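You operate a simulated robot arm through the tools that you are given. There is no shell and no other tool. Be economical: measure what you need, move in short steps, check, and stop when the job is done.

You are at the controls of a simulated robot arm. One attempt, no reset.

## Task
Stop the drums, set speed and dose as the recipe card says, then load.
Fine: drums stop button first; load button last; the belt runs on.

The check looks at the end state, three seconds after you hand in, the way a careful person would. Anything else that was tipped, shoved, dropped, spilled or broken makes it a failure.

## Robot
A 7-joint arm with a two-finger parallel gripper, fixed in place. Base frame: the origin is at the foot of the arm, x ahead of it, y to its left, z up; the work surface is at about z = 0.03. Units: m, degrees, N and s.
With the tool pointing down near the work surface it reaches from about 0.22 to 0.62 m from the base axis. Its first joint turns from -66.0 to 66.0 degrees. Payload 2.6 kg.
The tool frame sits at the grasp point between the pads (the TCP): z along the fingers, y along the line on which they close. The tips reach 0.03 m beyond it. The gripper opens to 0.094 m. The fingers are 0.028 m wide and 0.01 m thick; the gripper's body (0.05 by 0.096 m) begins 0.055 m behind the TCP.
Orientation is that of the tool frame in the base frame, as a unit quaternion [w, x, y, z]. With the fingers straight down and closing along the base's y, the tool's x points along the base's -x, its y along +y and its z along -z.

## Interface
- The arm moves only by the tool move_arm. Its argument "deltas" is a list of rows, each an object of numbers (a shift or turn left out is 0, a gripper value left out holds the last): "x", "y", "z": the shift along the tool's x, y, z in m; "rx", "ry", "rz": the turn, a rotation vector about the tool's x, y, z in degrees; "jaw": the gripper command, from -1 (fully open) to 1 (shut), values between in proportion. In form: [{"x": .., "y": .., "z": .., "rx": .., "ry": .., "rz": .., "jaw": ..}, ...]. A call has 1 to 10 rows; each row is the pose to reach, as a shift and turn from the pose commanded when the call began, along the tool's axes at that moment. A row lasts 0.2 s, in which the tool goes at most 0.05 m and 8.6 degrees; a call with a longer step from one row to the next is refused whole, and so is a gripper value outside its range. A pose out of reach is approached as far as the arm can. The call stops where the force on the tool passes 50 N (or 10 N more than at its start, if that is more) or the arm is blocked; 0.2 s more then pass. Each finger travels about 0.072 m/s and halts on what it meets, pressing with about 31 N; the grip force reading is that of the motor and also rises with nothing between the fingers. The clock runs only during rows and for 0.2 s after the last one: add rows that repeat a pose to give the fingers time. The reply holds the time, the measured pose of the TCP, the force on the tool along the base axes, the opening and the grip force, in the units named above and with some noise.
- Cameras (640 x 400 px; columns grow to the right, rows downward): "scene" is fixed at [-0.0243, 0.4245, 0.5386]; the picture's right is [-1.00, 0.09, 0.00], its down [0.07, 0.79, -0.60] and it looks along [-0.05, -0.60, -0.80] (base axes); focal length 214 px, centre (320, 200). "wrist" rides on the gripper at [0.076, 0.014, -0.102] in the tool frame; the picture's right is [-0.18, 0.98, 0.00], its down [-0.75, -0.14, -0.64] and it looks along [-0.63, -0.12, 0.77] (tool axes); focal length 243 px, centre (320, 200). There is no depth. A picture from a camera that has moved, and an enlarged one, comes with that camera's place and axes in the base frame and with its lens.
- get_image(camera): a new picture of that camera. No time passes.
- inspect(camera, box): a new picture of the part [left, top, right, bottom] of that camera's present view, enlarged. No time passes.
- close_job(): hands the job in; it is judged then, once.

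Go step by step. Nothing tells you positions but the pictures and the camera data: compare them with the known pose of the tool, close in by small moves and look again before you grip or let go. The budget is 120 turns and 84 pictures, counting those below and the enlarged ones. Unless the task says otherwise, let go and move clear before handing in, and close with one line.

The tools are called after "Emit:" as a command line: name --argument value ..., lists and objects as JSON in quotes. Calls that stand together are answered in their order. move_arm: Moves the arm, as the interface text tells. Its arguments: {"type":"object","properties":{"deltas":{"type":"array","items":{"type":"object","properties":{"x":{"type":"number"},"y":{"type":"number"},"z":{"type":"number"},"rx":{"type":"number"},"ry":{"type":"number"},"rz":{"type":"number"},"jaw":{"type":"number"}}}}},"required":["deltas"]} The other tools are called the same way: get_image (camera) takes a picture; inspect (camera, box) takes an enlarged picture of a part of a camera's view; close_job () hands the job in.

At the start:

```text
time_s: 0.0
tool_pos: [0.326, -0.0452, 0.37]
ee_rot: [-0.001, 0.0, 1.0, 0.0]
force: [0.1, 0.0, 0.3]
width: 0.0938
grasp_force: 0.1
```

scene: 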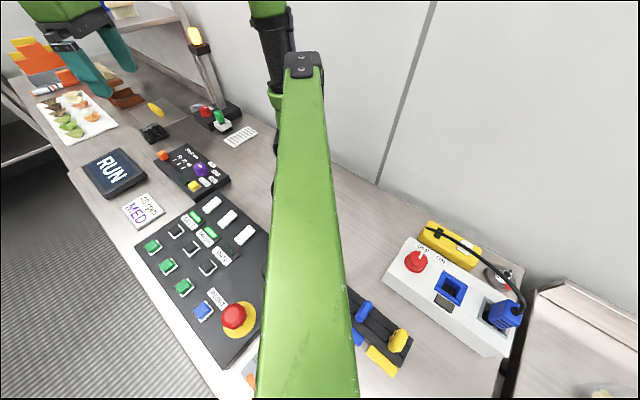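
wrist: 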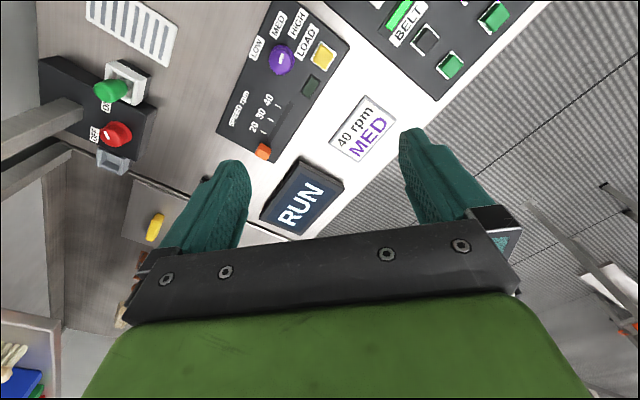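

I see a recipe card (40 rpm, MED), a small panel with an orange slider, purple dial and yellow LOAD button, and a big panel with buttons. I'll enlarge the views to read the labels.

Emit:
inspect --camera "scene" --box '[120, 130, 280, 230]'

Emit:
inspect --camera "scene" --box '[130, 190, 290, 290]'

Emit:
inspect --camera "wrist" --box '[200, 0, 440, 240]'

Emit:
inspect --camera "wrist" --box '[20, 40, 200, 180]'

```text
4.00 times, centred on (200, 180) of scene
camera zoom: at [-0.0243, 0.4245, 0.5386], right [-1.0, 0.09, 0.0], down [0.07, 0.79, -0.6], along [-0.05, -0.6, -0.8], focal length 858 px, centre (800, 280)
```

zoom: 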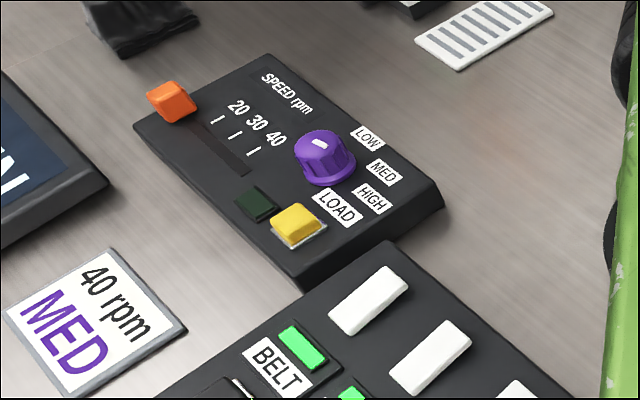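

```text
4.00 times, centred on (210, 240) of scene
camera zoom: at [-0.0243, 0.4245, 0.5386], right [-1.0, 0.09, 0.0], down [0.07, 0.79, -0.6], along [-0.05, -0.6, -0.8], focal length 858 px, centre (760, 40)
```

zoom: 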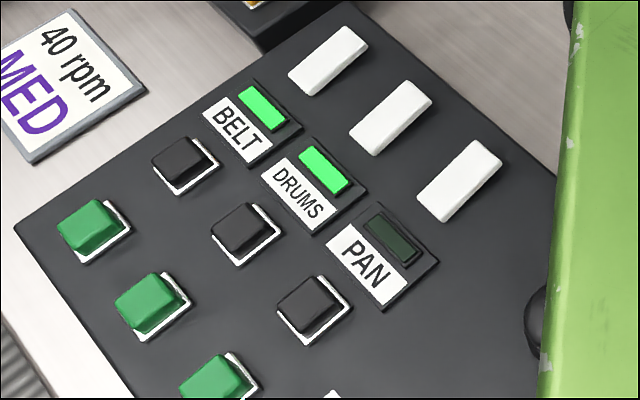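

```text
1.67 times, centred on (320, 120) of wrist
camera zoom: at [0.2486, -0.03, 0.4727], right [0.18, 0.98, 0.0], down [0.75, -0.14, 0.64], along [0.63, -0.12, -0.77], focal length 404 px, centre (320, 333)
```

zoom: 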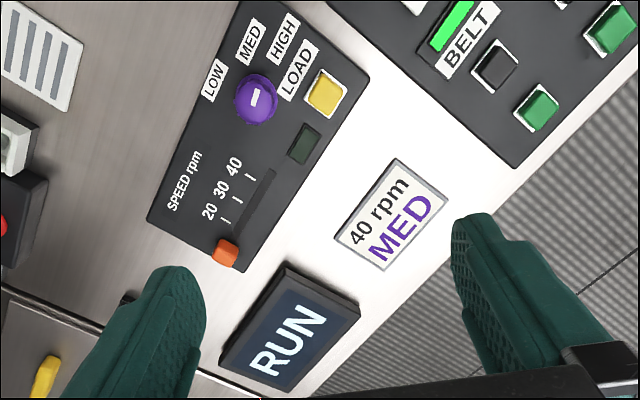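

```text
2.86 times, centred on (110, 110) of wrist
camera zoom: at [0.2486, -0.03, 0.4727], right [0.18, 0.98, 0.0], down [0.75, -0.14, 0.64], along [0.63, -0.12, -0.77], focal length 693 px, centre (920, 457)
```

zoom: 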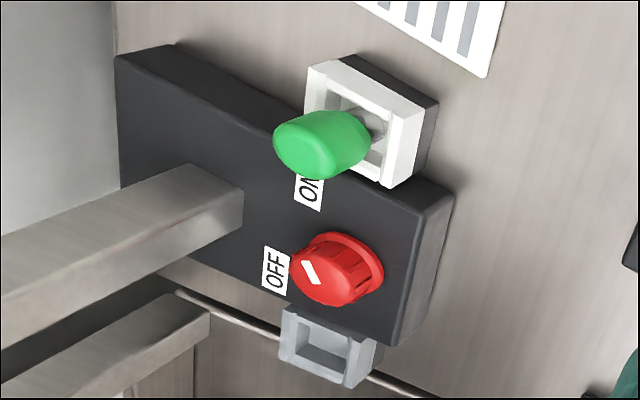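

The card asks for 40 rpm and MED. The drums column looks to have its black (stop) button at about (0.265, 0.18). I'll move above that area with the fingers closing and look closer.

Emit:
move_arm --deltas '[{"x": 0.009, "y": 0.032, "z": 0.025, "jaw": 1}, {"x": 0.018, "y": 0.064, "z": 0.05}, {"x": 0.027, "y": 0.096, "z": 0.075}, {"x": 0.036, "y": 0.128, "z": 0.1}, {"x": 0.045, "y": 0.16, "z": 0.125}, {"x": 0.05, "y": 0.185, "z": 0.15}, {"x": 0.05, "y": 0.185, "z": 0.15}]'

Emit:
get_image --camera "wrist"

Emit:
get_image --camera "scene"

```text
time_s: 1.6
tool_pos: [0.2771, 0.1393, 0.2211]
ee_rot: [0.0, 0.0, 1.0, 0.0]
force: [-0.6, 0.2, 0.2]
width: 0.0
grasp_force: 31.4
```

```text
77 pictures are left
camera wrist: at [0.1999, 0.1535, 0.3233], right [0.18, 0.98, 0.0], down [0.75, -0.14, 0.64], along [0.63, -0.12, -0.77], focal length 243 px, centre (320, 200)
```

wrist: 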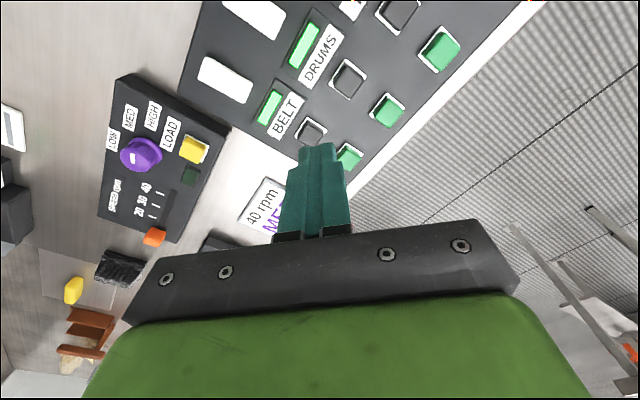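

```text
76 pictures are left
```

scene: 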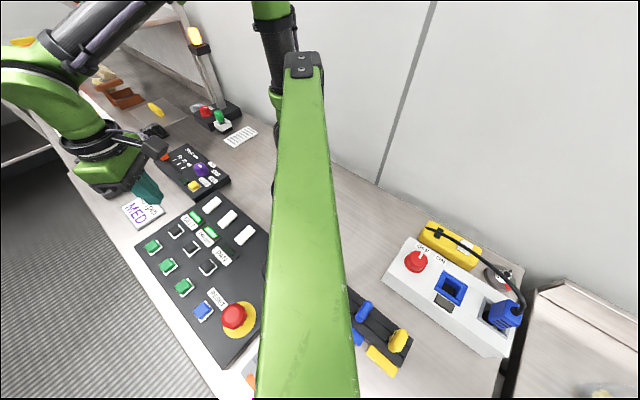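

The drums column has two square buttons, one black and one green, at roughly (0.271, 0.171). I'll enlarge to check for markings and the white parts.

Emit:
inspect --camera "wrist" --box '[190, 0, 480, 180]'

Emit:
inspect --camera "scene" --box '[130, 190, 270, 370]'

Emit:
inspect --camera "wrist" --box '[90, 70, 230, 250]'

```text
2.21 times, centred on (335, 90) of wrist
camera zoom: at [0.1999, 0.1535, 0.3233], right [0.18, 0.98, 0.0], down [0.75, -0.14, 0.64], along [0.63, -0.12, -0.77], focal length 535 px, centre (287, 443)
```

zoom: 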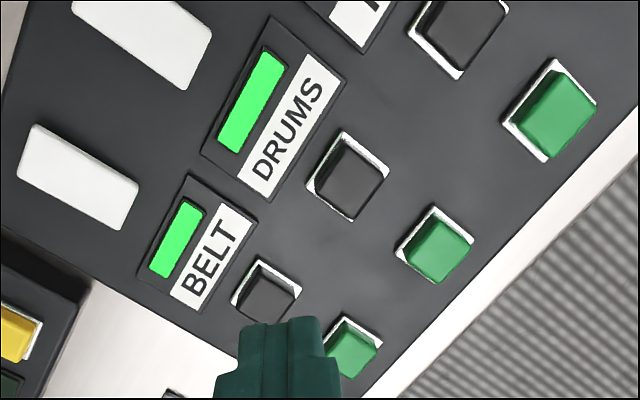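

```text
2.22 times, centred on (200, 280) of scene
camera zoom: at [-0.0243, 0.4245, 0.5386], right [-1.0, 0.09, 0.0], down [0.07, 0.79, -0.6], along [-0.05, -0.6, -0.8], focal length 477 px, centre (587, 22)
```

zoom: 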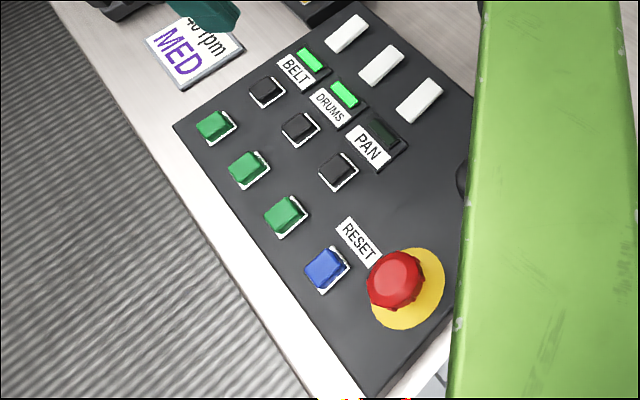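

```text
2.22 times, centred on (160, 160) of wrist
camera zoom: at [0.1999, 0.1535, 0.3233], right [0.18, 0.98, 0.0], down [0.75, -0.14, 0.64], along [0.63, -0.12, -0.77], focal length 539 px, centre (676, 289)
```

zoom: 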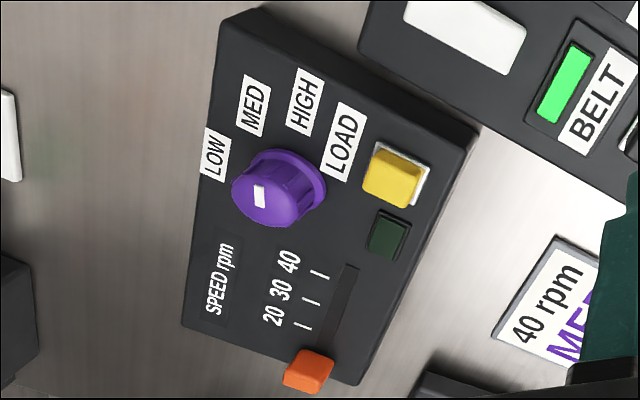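

Black is stop and the lit green lamps mean running, so the drums stop is the middle black button. I'll hover about 4 cm above it and check.

Emit:
move_arm --deltas '[{"x": 0.002, "y": 0.01, "z": 0.035}, {"x": 0.004, "y": 0.021, "z": 0.07}, {"x": 0.006, "y": 0.032, "z": 0.106}, {"x": 0.006, "y": 0.032, "z": 0.106}]'

Emit:
get_image --camera "wrist"

Emit:
inspect --camera "scene" --box '[130, 190, 270, 290]'

```text
time_s: 2.6
tool_pos: [0.2715, 0.1726, 0.1146]
ee_rot: [0.001, -0.001, 1.0, 0.0]
force: [0.3, -0.2, -1.3]
width: 0.0
grasp_force: 30.5
```

```text
72 pictures are left
camera wrist: at [0.1939, 0.1871, 0.2168], right [0.18, 0.98, 0.0], down [0.75, -0.14, 0.64], along [0.63, -0.12, -0.77], focal length 243 px, centre (320, 200)
```

wrist: 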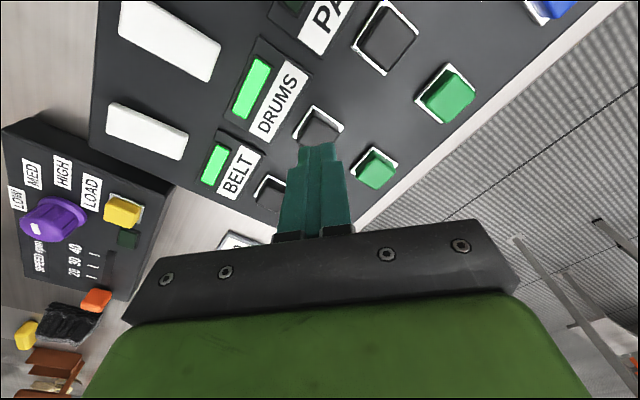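

```text
4.00 times, centred on (200, 240) of scene
camera zoom: at [-0.0243, 0.4245, 0.5386], right [-1.0, 0.09, 0.0], down [0.07, 0.79, -0.6], along [-0.05, -0.6, -0.8], focal length 858 px, centre (800, 40)
```

zoom: 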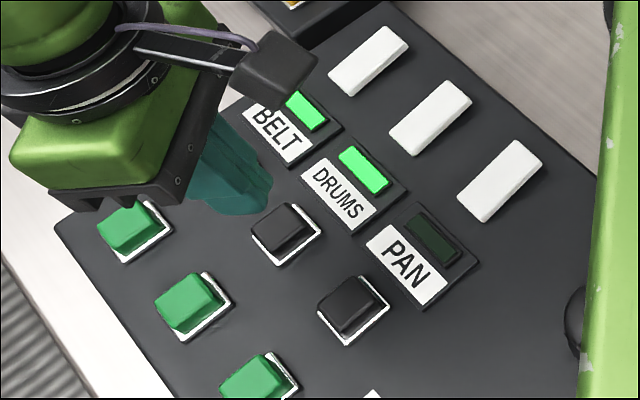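

The tip sits right over the drums stop button. I'll descend in small steps, watching force.

Emit:
move_arm --deltas '[{"z": 0.012}, {"z": 0.022}, {"z": 0.027}, {"z": 0.03}]'

Emit:
get_image --camera "wrist"

```text
time_s: 3.6
tool_pos: [0.2699, 0.1734, 0.0851]
ee_rot: [0.001, -0.002, 1.0, 0.0]
force: [0.3, -0.7, -0.2]
width: 0.0
grasp_force: 31.3
```

```text
70 pictures are left
camera wrist: at [0.1925, 0.1878, 0.187], right [0.18, 0.98, 0.0], down [0.75, -0.14, 0.64], along [0.63, -0.12, -0.77], focal length 243 px, centre (320, 200)
```

wrist: 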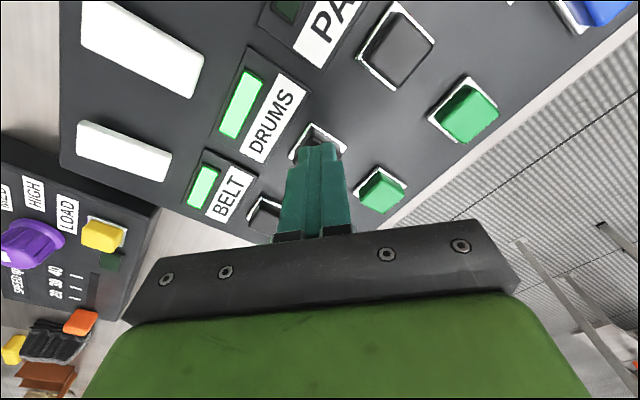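

Emit:
move_arm --deltas '[{"z": 0.002}, {"z": 0.004}, {"z": 0.006}, {"z": 0.008}]'

Emit:
get_image --camera "wrist"

```text
time_s: 4.6
tool_pos: [0.2696, 0.1713, 0.0754]
ee_rot: [0.001, 0.0, 1.0, -0.001]
force: [-0.2, 0.6, 1.0]
width: 0.0002
grasp_force: 31.0
```

```text
69 pictures are left
camera wrist: at [0.1932, 0.1869, 0.1784], right [0.18, 0.98, 0.0], down [0.75, -0.14, 0.64], along [0.63, -0.12, -0.77], focal length 243 px, centre (320, 200)
```

wrist: 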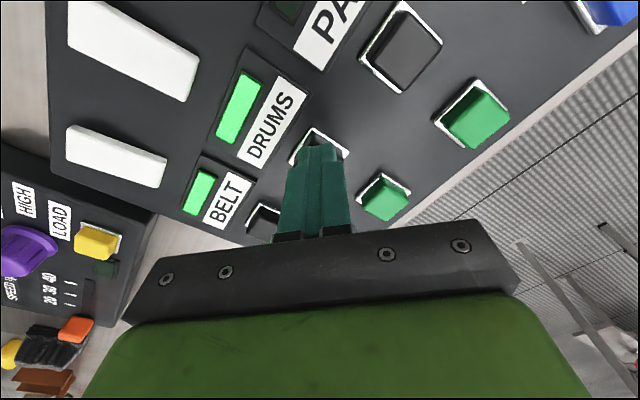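

No contact yet at tip z ≈ 0.046; I continue down slowly.

Emit:
move_arm --deltas '[{"z": 0.001}, {"z": 0.002}, {"z": 0.003}, {"z": 0.004}, {"z": 0.005}]'

Emit:
inspect --camera "wrist" --box '[160, 40, 420, 260]'

```text
time_s: 5.8
tool_pos: [0.269, 0.1721, 0.0717]
ee_rot: [0.0, -0.001, 1.0, 0.0]
force: [0.4, 0.0, 2.2]
width: 0.0
grasp_force: 30.6
```

```text
1.82 times, centred on (290, 150) of wrist
camera zoom: at [0.1924, 0.187, 0.1736], right [0.18, 0.98, 0.0], down [0.75, -0.14, 0.64], along [0.63, -0.12, -0.77], focal length 441 px, centre (374, 291)
```

zoom: 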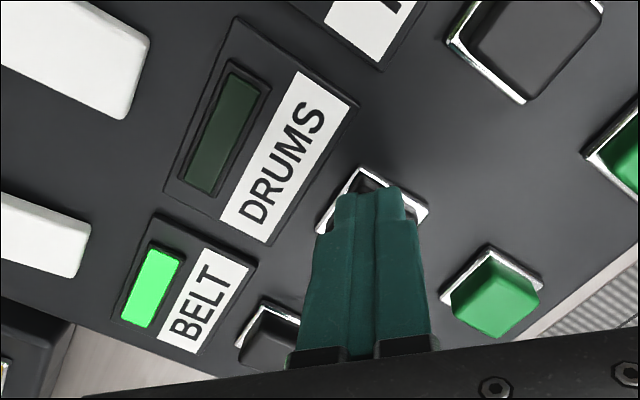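

The DRUMS lamp went out and BELT is still lit. Now I rise and go over the small panel, turning the tool 45° to match its slider track.

Emit:
move_arm --deltas '[{"z": -0.03}, {"z": -0.07}, {"z": -0.11}]'

Emit:
move_arm --deltas '[{"x": -0.014, "y": -0.036, "rz": -6}, {"x": -0.028, "y": -0.072, "rz": -12}, {"x": -0.042, "y": -0.108, "rz": -18}, {"x": -0.056, "y": -0.144, "rz": -24, "jaw": 0.2}, {"x": -0.07, "y": -0.18, "rz": -30}, {"x": -0.084, "y": -0.216, "rz": -36}, {"x": -0.098, "y": -0.25, "rz": -42}, {"x": -0.106, "y": -0.27, "rz": -45}, {"x": -0.106, "y": -0.27, "rz": -45}]'

Emit:
get_image --camera "wrist"

Emit:
get_image --camera "scene"

```text
time_s: 6.6
tool_pos: [0.2688, 0.172, 0.1806]
ee_rot: [0.0, 0.0, 1.0, -0.001]
force: [0.1, 0.0, -0.2]
width: 0.0
grasp_force: 30.8
```

```text
time_s: 8.6
tool_pos: [0.3741, -0.0993, 0.1807]
ee_rot: [0.0, -0.383, 0.924, 0.001]
force: [-0.8, -0.4, -0.2]
width: 0.0376
grasp_force: 0.1
```

```text
67 pictures are left
camera wrist: at [0.3099, -0.1427, 0.2828], right [-0.57, 0.82, 0.0], down [0.63, 0.43, 0.64], along [0.53, 0.36, -0.77], focal length 243 px, centre (320, 200)
```

wrist: 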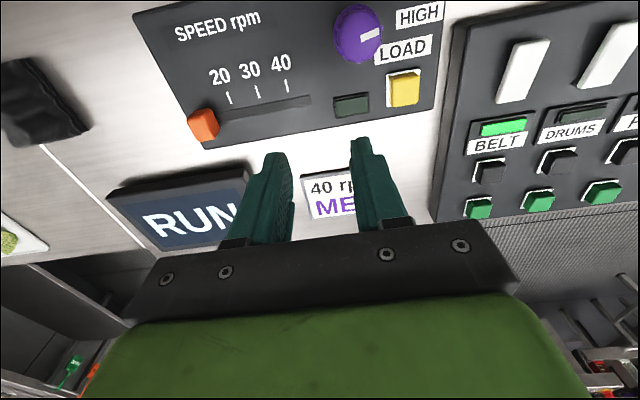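

```text
66 pictures are left
```

scene: 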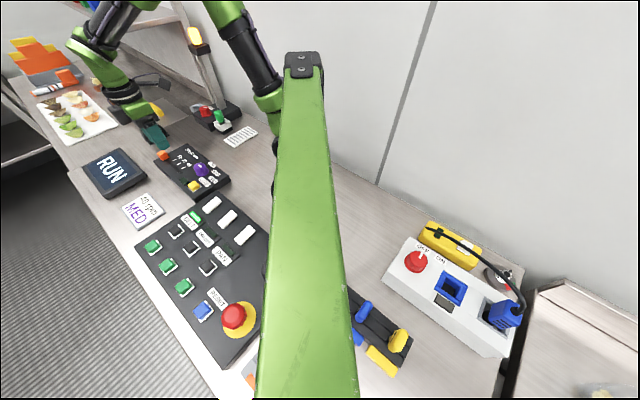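

The view lines up with the track. The orange slider knob is near (0.455, -0.182); I'll move the open fingers above it.

Emit:
move_arm --deltas '[{"y": -0.04}, {"y": -0.08}, {"x": 0.001, "y": -0.116}, {"x": 0.001, "y": -0.116, "z": 0.035}, {"x": 0.001, "y": -0.116, "z": 0.065}, {"x": 0.001, "y": -0.116, "z": 0.065}]'

Emit:
get_image --camera "wrist"

Emit:
inspect --camera "scene" --box '[110, 100, 270, 200]'

```text
time_s: 10.0
tool_pos: [0.4576, -0.1811, 0.1181]
ee_rot: [0.0, -0.383, 0.924, 0.0]
force: [0.2, 0.0, -0.2]
width: 0.0378
grasp_force: 0.1
```

```text
65 pictures are left
camera wrist: at [0.3925, -0.223, 0.2199], right [-0.57, 0.82, 0.0], down [0.63, 0.43, 0.64], along [0.53, 0.36, -0.77], focal length 243 px, centre (320, 200)
```

wrist: 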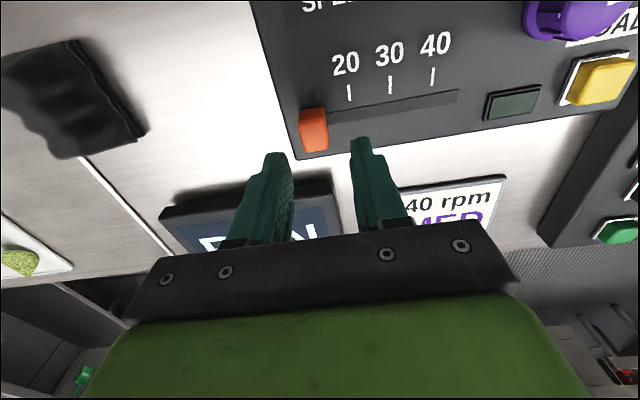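

```text
4.00 times, centred on (190, 150) of scene
camera zoom: at [-0.0243, 0.4245, 0.5386], right [-1.0, 0.09, 0.0], down [0.07, 0.79, -0.6], along [-0.05, -0.6, -0.8], focal length 858 px, centre (840, 400)
```

zoom: 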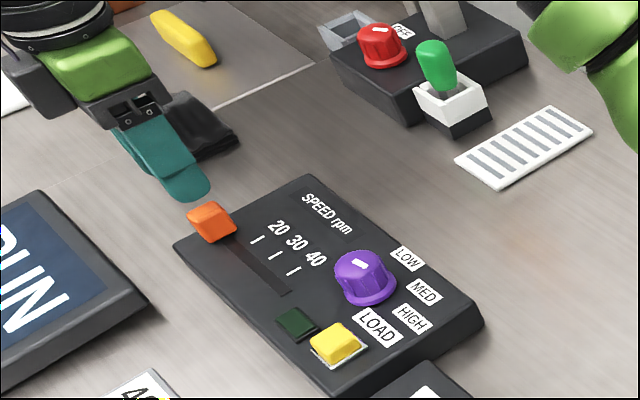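

Fingers straddle the knob position along the track. I'll go down a bit and check again.

Emit:
move_arm --deltas '[{"x": 0.001, "z": 0.012}, {"x": 0.002, "z": 0.025}, {"x": 0.002, "z": 0.025}]'

Emit:
get_image --camera "wrist"

Emit:
inspect --camera "scene" --box '[110, 110, 206, 170]'

```text
time_s: 10.8
tool_pos: [0.4544, -0.1824, 0.0912]
ee_rot: [0.001, -0.382, 0.924, 0.0]
force: [0.1, 0.0, 0.4]
width: 0.0376
grasp_force: 0.1
```

```text
63 pictures are left
camera wrist: at [0.3903, -0.2255, 0.1935], right [-0.57, 0.82, 0.0], down [0.63, 0.43, 0.64], along [0.53, 0.36, -0.77], focal length 243 px, centre (320, 200)
```

wrist: 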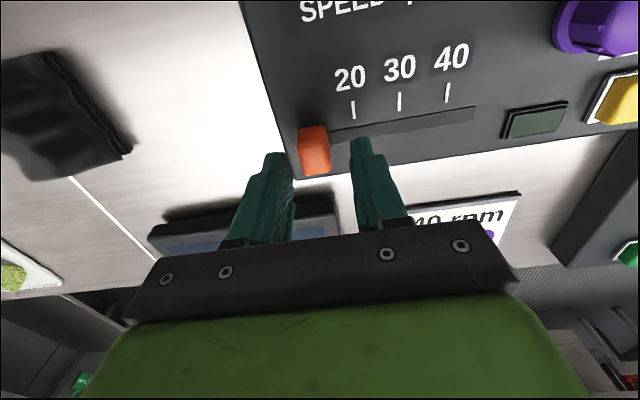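

```text
6.67 times, centred on (158, 140) of scene
camera zoom: at [-0.0243, 0.4245, 0.5386], right [-1.0, 0.09, 0.0], down [0.07, 0.79, -0.6], along [-0.05, -0.6, -0.8], focal length 1430 px, centre (1400, 600)
```

zoom: 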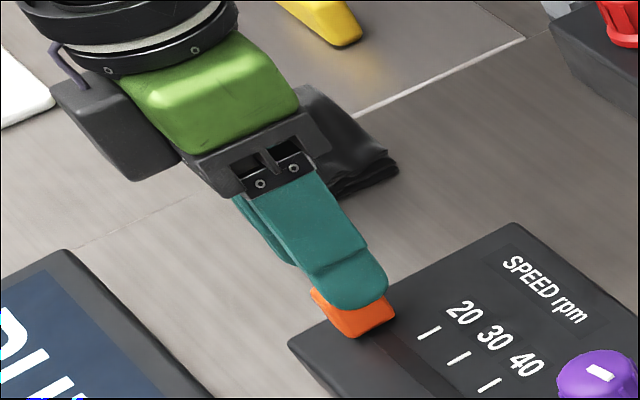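

Nearly centred; I shift a few mm and go down further to flank the knob.

Emit:
move_arm --deltas '[{"x": 0.003, "y": -0.002, "z": 0.004}, {"x": 0.003, "y": -0.002, "z": 0.008}, {"x": 0.003, "y": -0.002, "z": 0.012}, {"x": 0.003, "y": -0.002, "z": 0.012}]'

Emit:
get_image --camera "wrist"

Emit:
inspect --camera "scene" --box '[110, 110, 206, 170]'

```text
time_s: 11.8
tool_pos: [0.4544, -0.1836, 0.0795]
ee_rot: [0.0, -0.382, 0.924, 0.0]
force: [-0.3, 0.4, 0.0]
width: 0.0375
grasp_force: 0.0
```

```text
61 pictures are left
camera wrist: at [0.3898, -0.2287, 0.1813], right [-0.57, 0.82, 0.0], down [0.63, 0.43, 0.64], along [0.53, 0.36, -0.77], focal length 243 px, centre (320, 200)
```

wrist: 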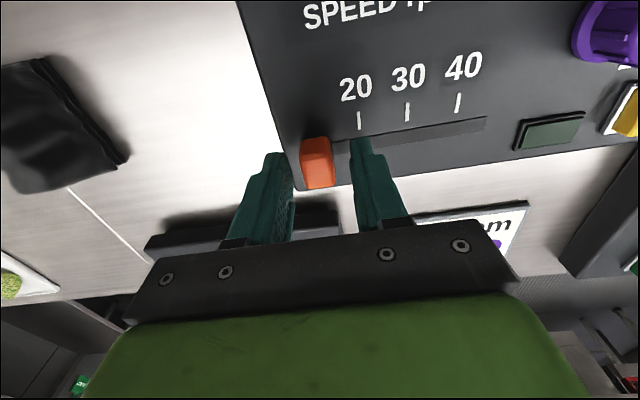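

```text
6.67 times, centred on (158, 140) of scene
camera zoom: at [-0.0243, 0.4245, 0.5386], right [-1.0, 0.09, 0.0], down [0.07, 0.79, -0.6], along [-0.05, -0.6, -0.8], focal length 1430 px, centre (1400, 600)
```

zoom: 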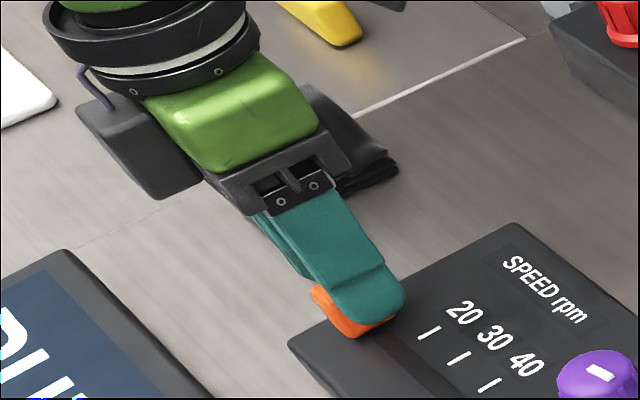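

Emit:
move_arm --deltas '[{"z": 0.002}, {"z": 0.004}, {"z": 0.005}]'

Emit:
inspect --camera "wrist" --box '[220, 90, 420, 260]'

Emit:
inspect --camera "scene" --box '[140, 130, 188, 160]'

```text
time_s: 12.6
tool_pos: [0.4555, -0.1854, 0.0734]
ee_rot: [0.0, -0.383, 0.924, 0.0]
force: [-0.8, 0.4, 0.5]
width: 0.0374
grasp_force: 0.0
```

```text
2.35 times, centred on (320, 175) of wrist
camera zoom: at [0.3903, -0.2284, 0.1765], right [-0.57, 0.82, 0.0], down [0.63, 0.43, 0.64], along [0.53, 0.36, -0.77], focal length 571 px, centre (320, 259)
```

zoom: 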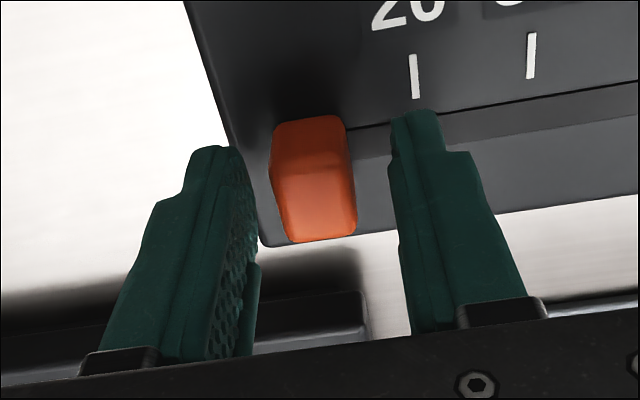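

```text
13.33 times, centred on (164, 145) of scene
camera zoom: at [-0.0243, 0.4245, 0.5386], right [-1.0, 0.09, 0.0], down [0.07, 0.79, -0.6], along [-0.05, -0.6, -0.8], focal length 2860 px, centre (2400, 933)
```

zoom: 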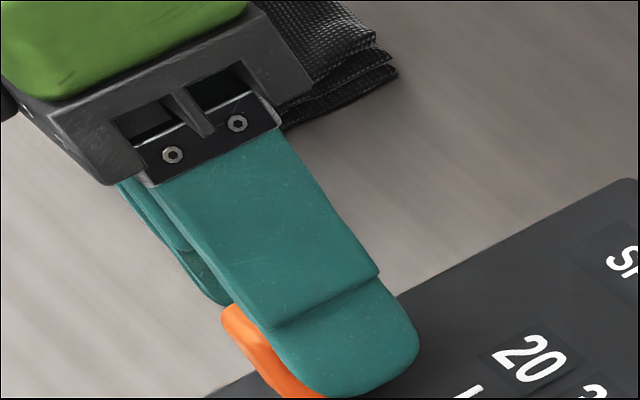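

The scene view shows the knob's centre is a few mm toward tool −x from the fingers. I'll shift −6 mm, then close gently.

Emit:
move_arm --deltas '[{"x": -0.003}, {"x": -0.006, "y": -0.001}, {"x": -0.006, "y": -0.001}]'

Emit:
inspect --camera "wrist" --box '[220, 90, 420, 260]'

Emit:
inspect --camera "scene" --box '[140, 130, 188, 160]'

```text
time_s: 13.4
tool_pos: [0.4606, -0.1814, 0.074]
ee_rot: [0.0, -0.384, 0.923, -0.001]
force: [-0.5, -0.3, -0.2]
width: 0.0378
grasp_force: 0.0
```

```text
2.35 times, centred on (320, 175) of wrist
camera zoom: at [0.3952, -0.2249, 0.1763], right [-0.57, 0.82, 0.0], down [0.63, 0.43, 0.64], along [0.53, 0.36, -0.77], focal length 571 px, centre (320, 259)
```

zoom: 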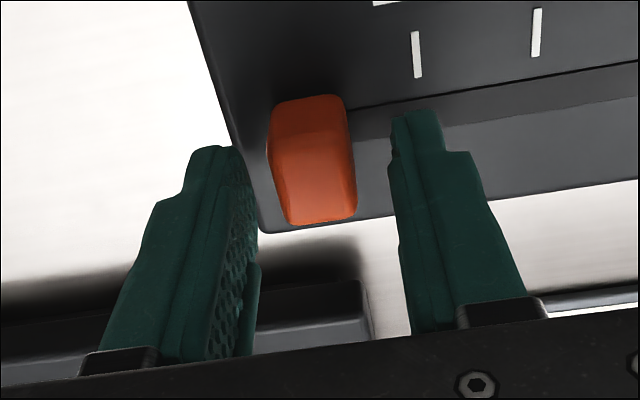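

```text
13.33 times, centred on (164, 145) of scene
camera zoom: at [-0.0243, 0.4245, 0.5386], right [-1.0, 0.09, 0.0], down [0.07, 0.79, -0.6], along [-0.05, -0.6, -0.8], focal length 2860 px, centre (2400, 933)
```

zoom: 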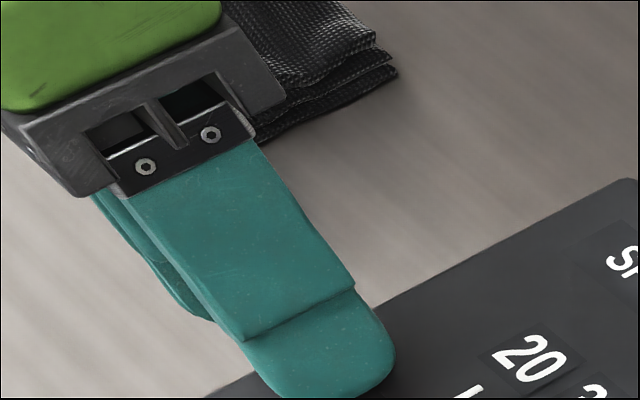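

Emit:
move_arm --deltas '[{"jaw": 0.4}, {"jaw": 0.6}, {"jaw": 0.8}, {}]'

Emit:
inspect --camera "wrist" --box '[220, 90, 420, 260]'

```text
time_s: 14.4
tool_pos: [0.4594, -0.1815, 0.0736]
ee_rot: [0.002, -0.382, 0.924, 0.0]
force: [-0.5, 0.6, -0.6]
width: 0.0187
grasp_force: 45.2
```

```text
2.35 times, centred on (320, 175) of wrist
camera zoom: at [0.3951, -0.225, 0.1763], right [-0.57, 0.82, 0.0], down [0.63, 0.43, 0.64], along [0.53, 0.36, -0.77], focal length 571 px, centre (320, 259)
```

zoom: 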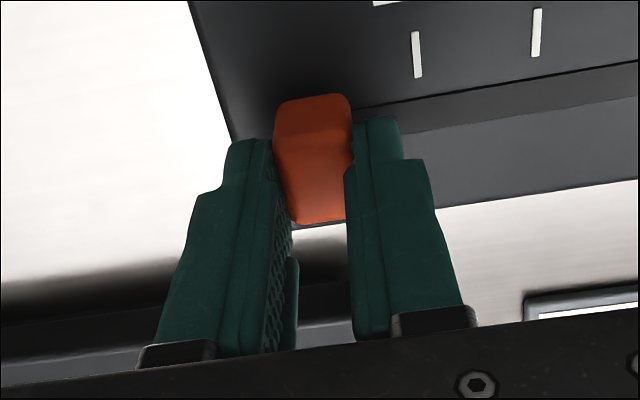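

Knob gripped (18.7 mm wide). I slide it along tool +y toward 40, stopping short to look.

Emit:
move_arm --deltas '[{"y": 0.01}, {"y": 0.02}, {"y": 0.03}, {"y": 0.04}, {"y": 0.05}, {"y": 0.06}, {"y": 0.07}, {"y": 0.07}]'

Emit:
inspect --camera "wrist" --box '[220, 90, 420, 260]'

Emit:
inspect --camera "scene" --box '[150, 130, 246, 190]'

```text
time_s: 16.2
tool_pos: [0.4099, -0.132, 0.0737]
ee_rot: [-0.001, -0.383, 0.924, 0.001]
force: [7.3, 7.0, -14.4]
width: 0.0186
grasp_force: 44.4
```

```text
2.35 times, centred on (320, 175) of wrist
camera zoom: at [0.3458, -0.1758, 0.1764], right [-0.57, 0.82, 0.0], down [0.63, 0.43, 0.64], along [0.53, 0.36, -0.77], focal length 571 px, centre (320, 259)
```

zoom: 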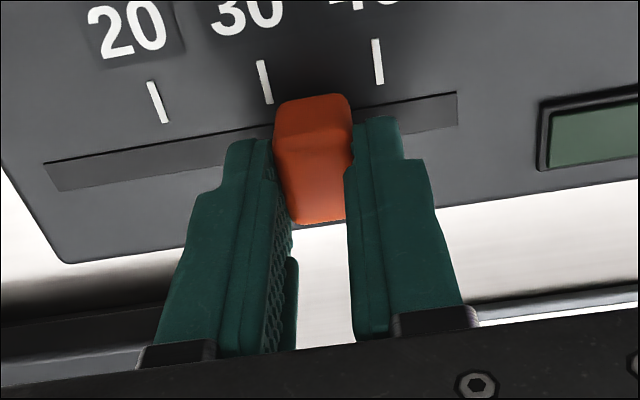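

```text
6.67 times, centred on (198, 160) of scene
camera zoom: at [-0.0242, 0.4245, 0.5386], right [-1.0, 0.09, 0.0], down [0.07, 0.79, -0.6], along [-0.05, -0.6, -0.8], focal length 1430 px, centre (1133, 467)
```

zoom: 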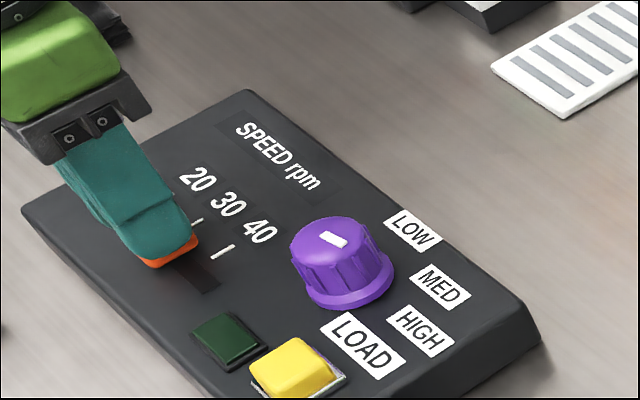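

The knob is about 40% from 30 to 40, with roughly 18 mm left. I move on and verify.

Emit:
move_arm --deltas '[{"y": 0.006}, {"y": 0.012}, {"y": 0.0175}, {"y": 0.0175}]'

Emit:
inspect --camera "wrist" --box '[220, 90, 420, 260]'

Emit:
inspect --camera "scene" --box '[150, 130, 246, 190]'

```text
time_s: 17.2
tool_pos: [0.3965, -0.1197, 0.074]
ee_rot: [-0.001, -0.383, 0.924, 0.001]
force: [6.7, 7.5, -19.0]
width: 0.0189
grasp_force: 44.8
```

```text
2.35 times, centred on (320, 175) of wrist
camera zoom: at [0.333, -0.163, 0.1765], right [-0.57, 0.82, 0.0], down [0.63, 0.43, 0.64], along [0.53, 0.36, -0.77], focal length 571 px, centre (320, 259)
```

zoom: 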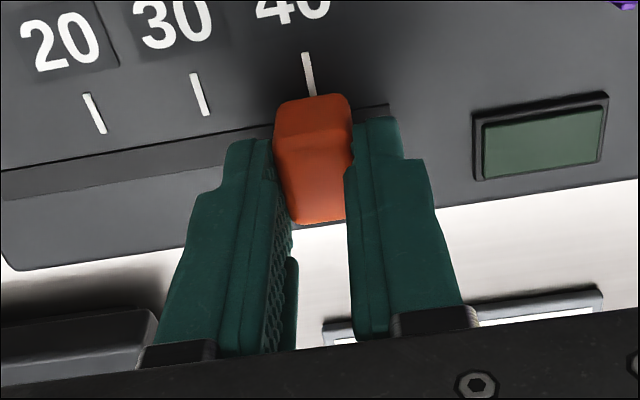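

```text
6.67 times, centred on (198, 160) of scene
camera zoom: at [-0.0242, 0.4245, 0.5386], right [-1.0, 0.09, 0.0], down [0.07, 0.79, -0.6], along [-0.05, -0.6, -0.8], focal length 1430 px, centre (1133, 467)
```

zoom: 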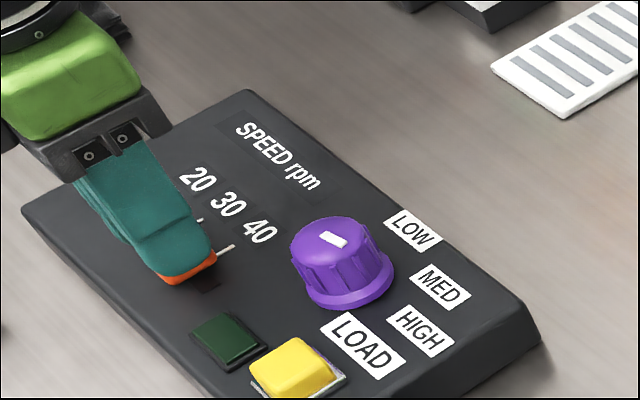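

Knob now lines up with the 40 tick. I release and raise to check it.

Emit:
move_arm --deltas '[{"jaw": 0.5}, {"jaw": 0.2}, {}, {"z": -0.02}, {"z": -0.05}, {"z": -0.08}, {"z": -0.08}]'

Emit:
get_image --camera "wrist"

Emit:
inspect --camera "scene" --box '[150, 130, 246, 190]'

```text
time_s: 18.8
tool_pos: [0.3971, -0.1186, 0.1545]
ee_rot: [0.0, -0.384, 0.923, 0.0]
force: [-0.5, -0.5, -0.1]
width: 0.0375
grasp_force: 0.0
```

```text
50 pictures are left
camera wrist: at [0.3325, -0.1617, 0.2577], right [-0.57, 0.82, 0.0], down [0.63, 0.43, 0.64], along [0.53, 0.36, -0.77], focal length 243 px, centre (320, 200)
```

wrist: 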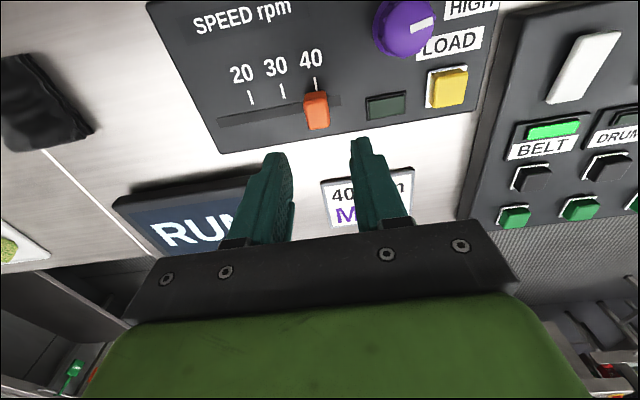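

```text
6.67 times, centred on (198, 160) of scene
camera zoom: at [-0.0243, 0.4245, 0.5386], right [-1.0, 0.09, 0.0], down [0.07, 0.79, -0.6], along [-0.05, -0.6, -0.8], focal length 1430 px, centre (1133, 467)
```

zoom: 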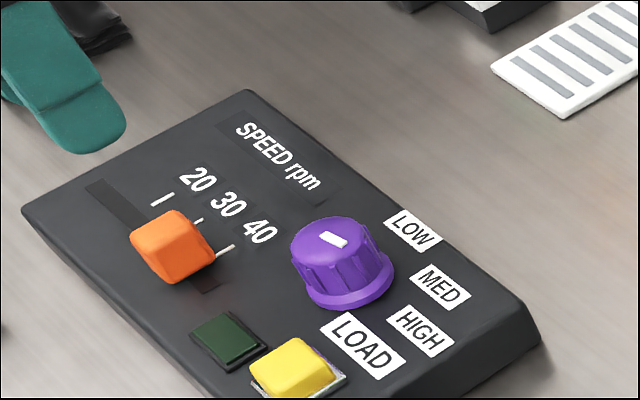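

Wrist view says 40, but I want to verify the knob's base against the tick in closer views.

Emit:
inspect --camera "wrist" --box '[210, 50, 410, 160]'

Emit:
inspect --camera "scene" --box '[160, 150, 208, 180]'

```text
3.20 times, centred on (310, 105) of wrist
camera zoom: at [0.3325, -0.1617, 0.2577], right [-0.57, 0.82, 0.0], down [0.63, 0.43, 0.64], along [0.53, 0.36, -0.77], focal length 776 px, centre (352, 504)
```

zoom: 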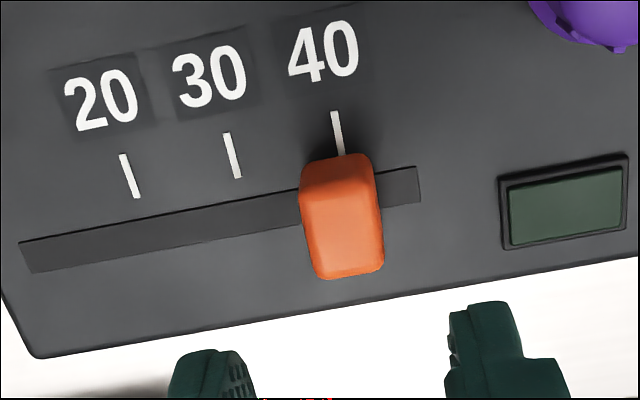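

```text
13.33 times, centred on (184, 165) of scene
camera zoom: at [-0.0243, 0.4245, 0.5386], right [-1.0, 0.09, 0.0], down [0.07, 0.79, -0.6], along [-0.05, -0.6, -0.8], focal length 2860 px, centre (2133, 667)
```

zoom: 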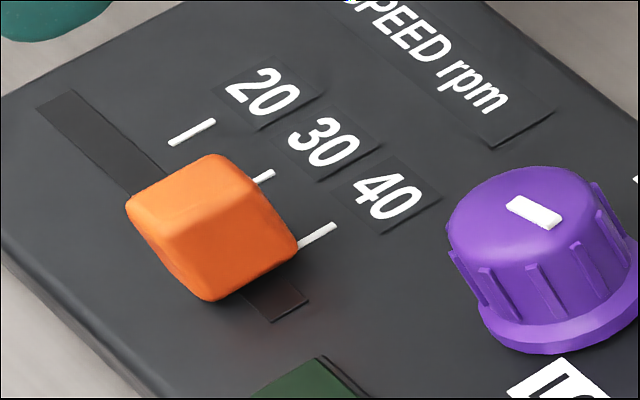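

The knob body floats about 5 mm above the panel, so the wrist view is the reliable one. It is within about 1 mm of the 40 tick, which is good. Next I look at the purple dial from above.

Emit:
move_arm --deltas '[{"x": 0.014, "y": 0.033, "jaw": -0.5}, {"x": 0.03, "y": 0.067}, {"x": 0.03, "y": 0.067}]'

Emit:
get_image --camera "wrist"

Emit:
inspect --camera "wrist" --box '[220, 30, 480, 190]'

Emit:
inspect --camera "scene" --box '[180, 150, 228, 180]'

```text
time_s: 19.6
tool_pos: [0.3278, -0.0954, 0.1561]
ee_rot: [0.0, -0.383, 0.924, 0.0]
force: [0.7, -1.0, -0.6]
width: 0.0705
grasp_force: 0.1
```

```text
46 pictures are left
camera wrist: at [0.2629, -0.1386, 0.2579], right [-0.57, 0.82, 0.0], down [0.63, 0.43, 0.64], along [0.53, 0.36, -0.77], focal length 243 px, centre (320, 200)
```

wrist: 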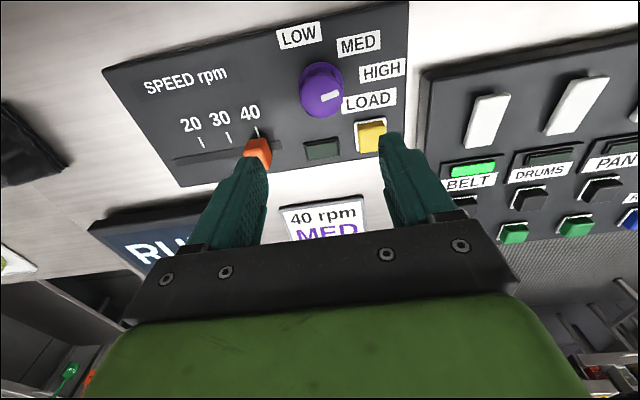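

```text
2.46 times, centred on (350, 110) of wrist
camera zoom: at [0.2629, -0.1386, 0.2579], right [-0.57, 0.82, 0.0], down [0.63, 0.43, 0.64], along [0.53, 0.36, -0.77], focal length 597 px, centre (246, 422)
```

zoom: 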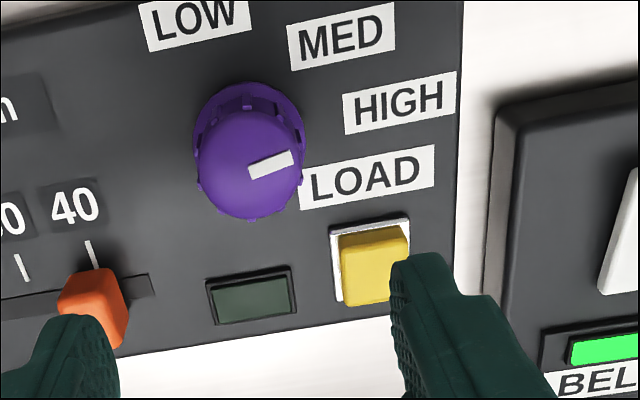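

```text
13.33 times, centred on (204, 165) of scene
camera zoom: at [-0.0243, 0.4245, 0.5386], right [-1.0, 0.09, 0.0], down [0.07, 0.79, -0.6], along [-0.05, -0.6, -0.8], focal length 2860 px, centre (1867, 667)
```

zoom: 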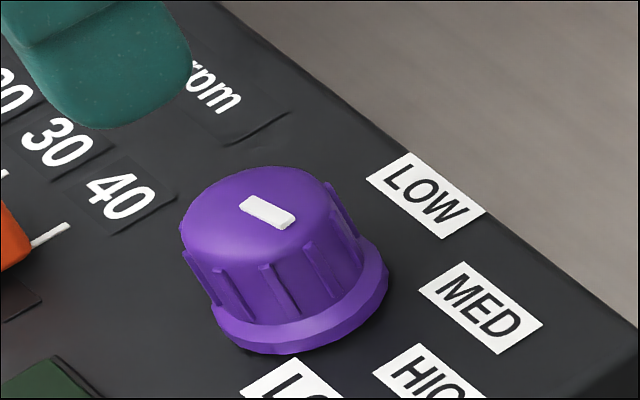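

The dial mark seems to point near HIGH, and I need exact label directions. I'll tilt the tool so the camera looks nearly straight down on the dial.

Emit:
move_arm --deltas '[{"ry": 7.5}, {"ry": 15}, {"ry": 22.5}, {"ry": 30}, {"ry": 30}]'

Emit:
get_image --camera "wrist"

Emit:
inspect --camera "wrist" --box '[220, 60, 480, 220]'

```text
time_s: 20.8
tool_pos: [0.3297, -0.0944, 0.1549]
ee_rot: [-0.24, -0.369, 0.892, -0.099]
force: [0.9, -0.6, 0.8]
width: 0.0707
grasp_force: 0.0
```

```text
43 pictures are left
camera wrist: at [0.3079, -0.0939, 0.2814], right [-0.58, 0.81, -0.09], down [0.79, 0.59, 0.18], along [0.2, 0.03, -0.98], focal length 243 px, centre (320, 200)
```

wrist: 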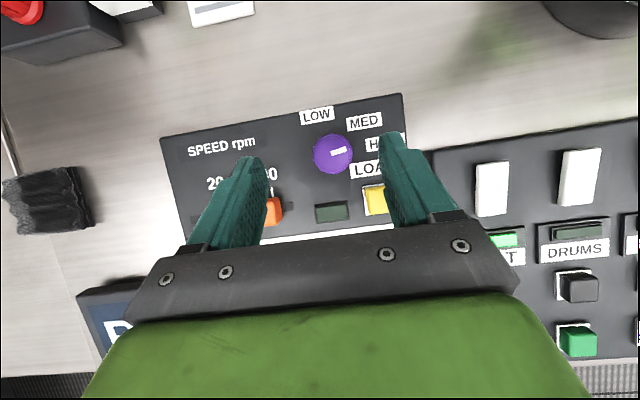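

```text
2.46 times, centred on (350, 140) of wrist
camera zoom: at [0.3079, -0.0939, 0.2814], right [-0.58, 0.81, -0.09], down [0.79, 0.59, 0.18], along [0.2, 0.03, -0.98], focal length 597 px, centre (246, 348)
```

zoom: 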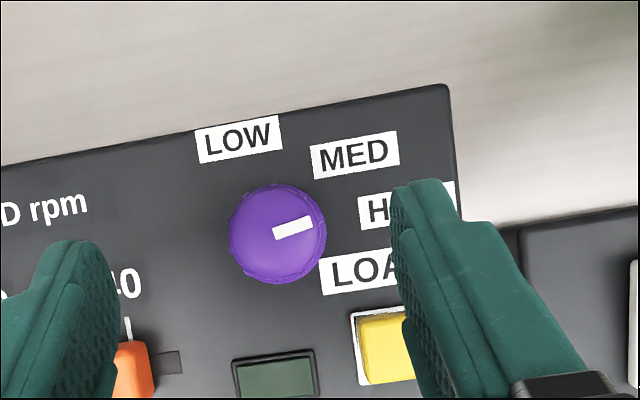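

Seen from above, the mark points near HIGH and MED lies about 45° counter-clockwise of it. The dial centre is near (0.312, -0.103). I'll untilt, centre over it, and pre-rotate the gripper the other way.

Emit:
move_arm --deltas '[{"ry": -7.5}, {"ry": -15}, {"ry": -22.5}, {"ry": -30}, {"ry": -30}]'

Emit:
move_arm --deltas '[{"x": 0.0186, "y": 0.0064, "rz": 7.5}, {"x": 0.0186, "y": 0.0064, "rz": 15}, {"x": 0.0186, "y": 0.0064, "rz": 22, "z": 0.02, "jaw": -0.4}, {"x": 0.0186, "y": 0.0064, "rz": 22, "z": 0.04}, {"x": 0.0186, "y": 0.0064, "rz": 22, "z": 0.04}]'

Emit:
get_image --camera "wrist"

Emit:
inspect --camera "scene" --box '[150, 130, 246, 190]'

```text
time_s: 22.0
tool_pos: [0.3307, -0.0949, 0.1545]
ee_rot: [0.002, -0.384, 0.924, 0.001]
force: [0.0, -0.1, 0.6]
width: 0.0707
grasp_force: 0.0
```

```text
time_s: 23.2
tool_pos: [0.3123, -0.1015, 0.1148]
ee_rot: [0.0, -0.199, 0.98, 0.0]
force: [1.0, 0.3, 0.4]
width: 0.0656
grasp_force: 0.0
```

```text
41 pictures are left
camera wrist: at [0.2356, -0.1177, 0.2167], right [-0.21, 0.98, 0.0], down [0.75, 0.16, 0.64], along [0.63, 0.14, -0.77], focal length 243 px, centre (320, 200)
```

wrist: 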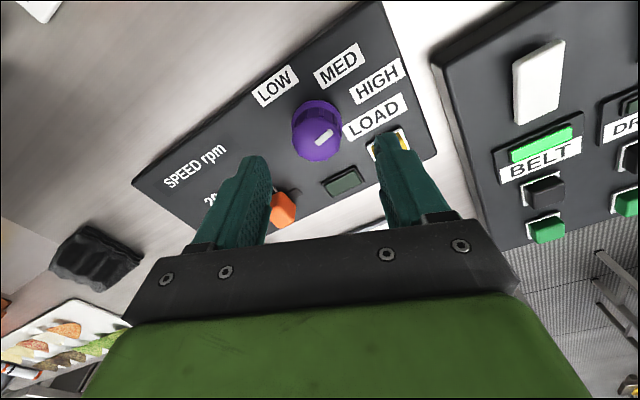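

```text
6.67 times, centred on (198, 160) of scene
camera zoom: at [-0.0243, 0.4245, 0.5386], right [-1.0, 0.09, 0.0], down [0.07, 0.79, -0.6], along [-0.05, -0.6, -0.8], focal length 1430 px, centre (1133, 467)
```

zoom: 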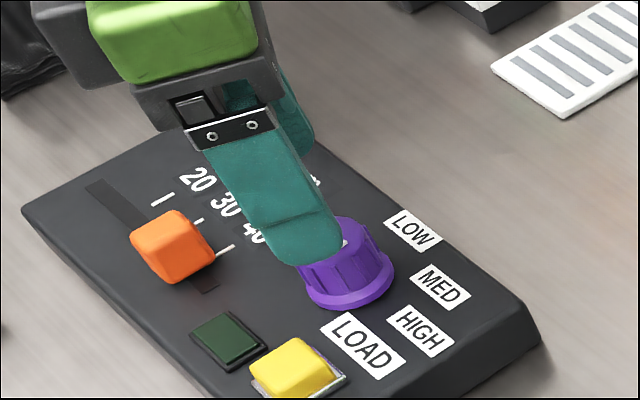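

Emit:
move_arm --deltas '[{"x": 0.002, "y": -0.001, "z": 0.01}, {"x": 0.002, "y": -0.001, "z": 0.018}, {"x": 0.002, "y": -0.001, "z": 0.018}]'

Emit:
inspect --camera "wrist" --box '[200, 80, 440, 240]'

Emit:
inspect --camera "scene" --box '[170, 140, 234, 180]'

```text
time_s: 24.0
tool_pos: [0.3093, -0.1033, 0.0962]
ee_rot: [0.0, -0.199, 0.98, 0.0]
force: [0.3, 0.8, -0.5]
width: 0.0656
grasp_force: 0.0
```

```text
2.50 times, centred on (320, 160) of wrist
camera zoom: at [0.2335, -0.1202, 0.1987], right [-0.22, 0.98, 0.0], down [0.75, 0.16, 0.64], along [0.63, 0.14, -0.77], focal length 606 px, centre (320, 300)
```

zoom: 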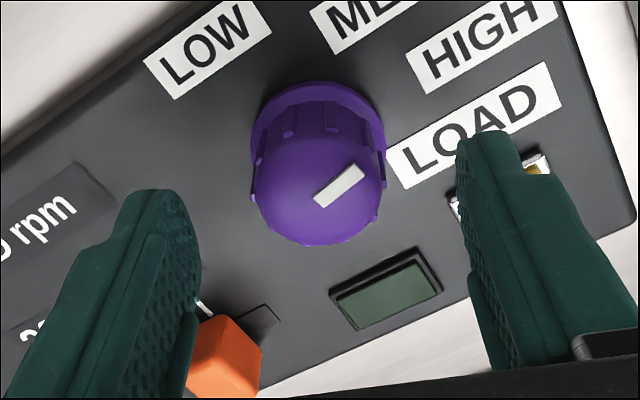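

```text
10.00 times, centred on (202, 160) of scene
camera zoom: at [-0.0243, 0.4245, 0.5386], right [-1.0, 0.09, 0.0], down [0.07, 0.79, -0.6], along [-0.05, -0.6, -0.8], focal length 2145 px, centre (1500, 600)
```

zoom: 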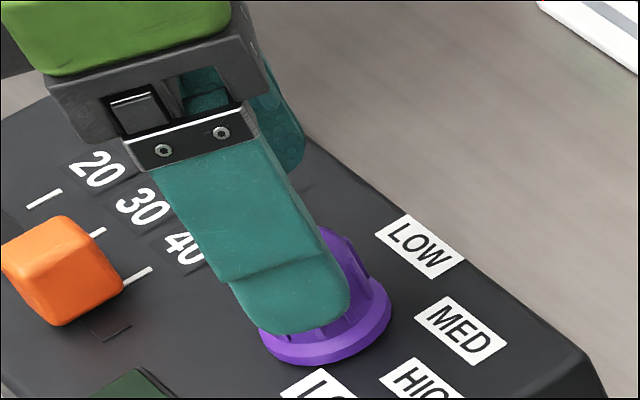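

Centred. I narrow the opening slightly and lower around the dial.

Emit:
move_arm --deltas '[{"x": -0.001, "z": 0.004, "jaw": -0.15}, {"x": -0.001, "z": 0.009}, {"x": -0.001, "z": 0.014}, {"x": -0.001, "z": 0.014}]'

Emit:
inspect --camera "wrist" --box '[200, 80, 440, 240]'

Emit:
inspect --camera "scene" --box '[170, 140, 234, 180]'

```text
time_s: 25.0
tool_pos: [0.3103, -0.1038, 0.082]
ee_rot: [0.0, -0.199, 0.98, 0.0]
force: [0.2, 1.0, 0.0]
width: 0.0542
grasp_force: 0.0
```

```text
2.50 times, centred on (320, 160) of wrist
camera zoom: at [0.2341, -0.1202, 0.1846], right [-0.22, 0.98, 0.0], down [0.75, 0.17, 0.64], along [0.63, 0.14, -0.77], focal length 606 px, centre (320, 300)
```

zoom: 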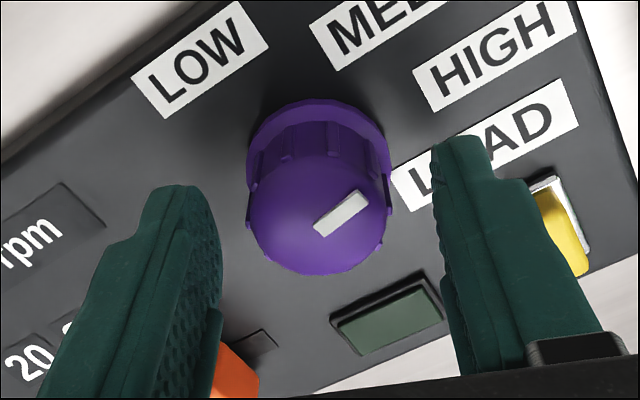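

```text
10.00 times, centred on (202, 160) of scene
camera zoom: at [-0.0243, 0.4245, 0.5386], right [-1.0, 0.09, 0.0], down [0.07, 0.79, -0.6], along [-0.05, -0.6, -0.8], focal length 2145 px, centre (1500, 600)
```

zoom: 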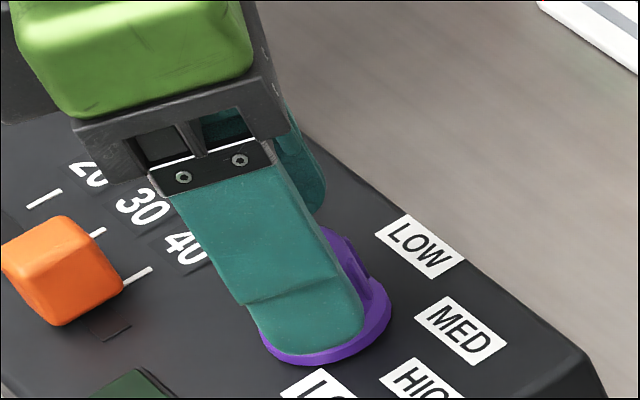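

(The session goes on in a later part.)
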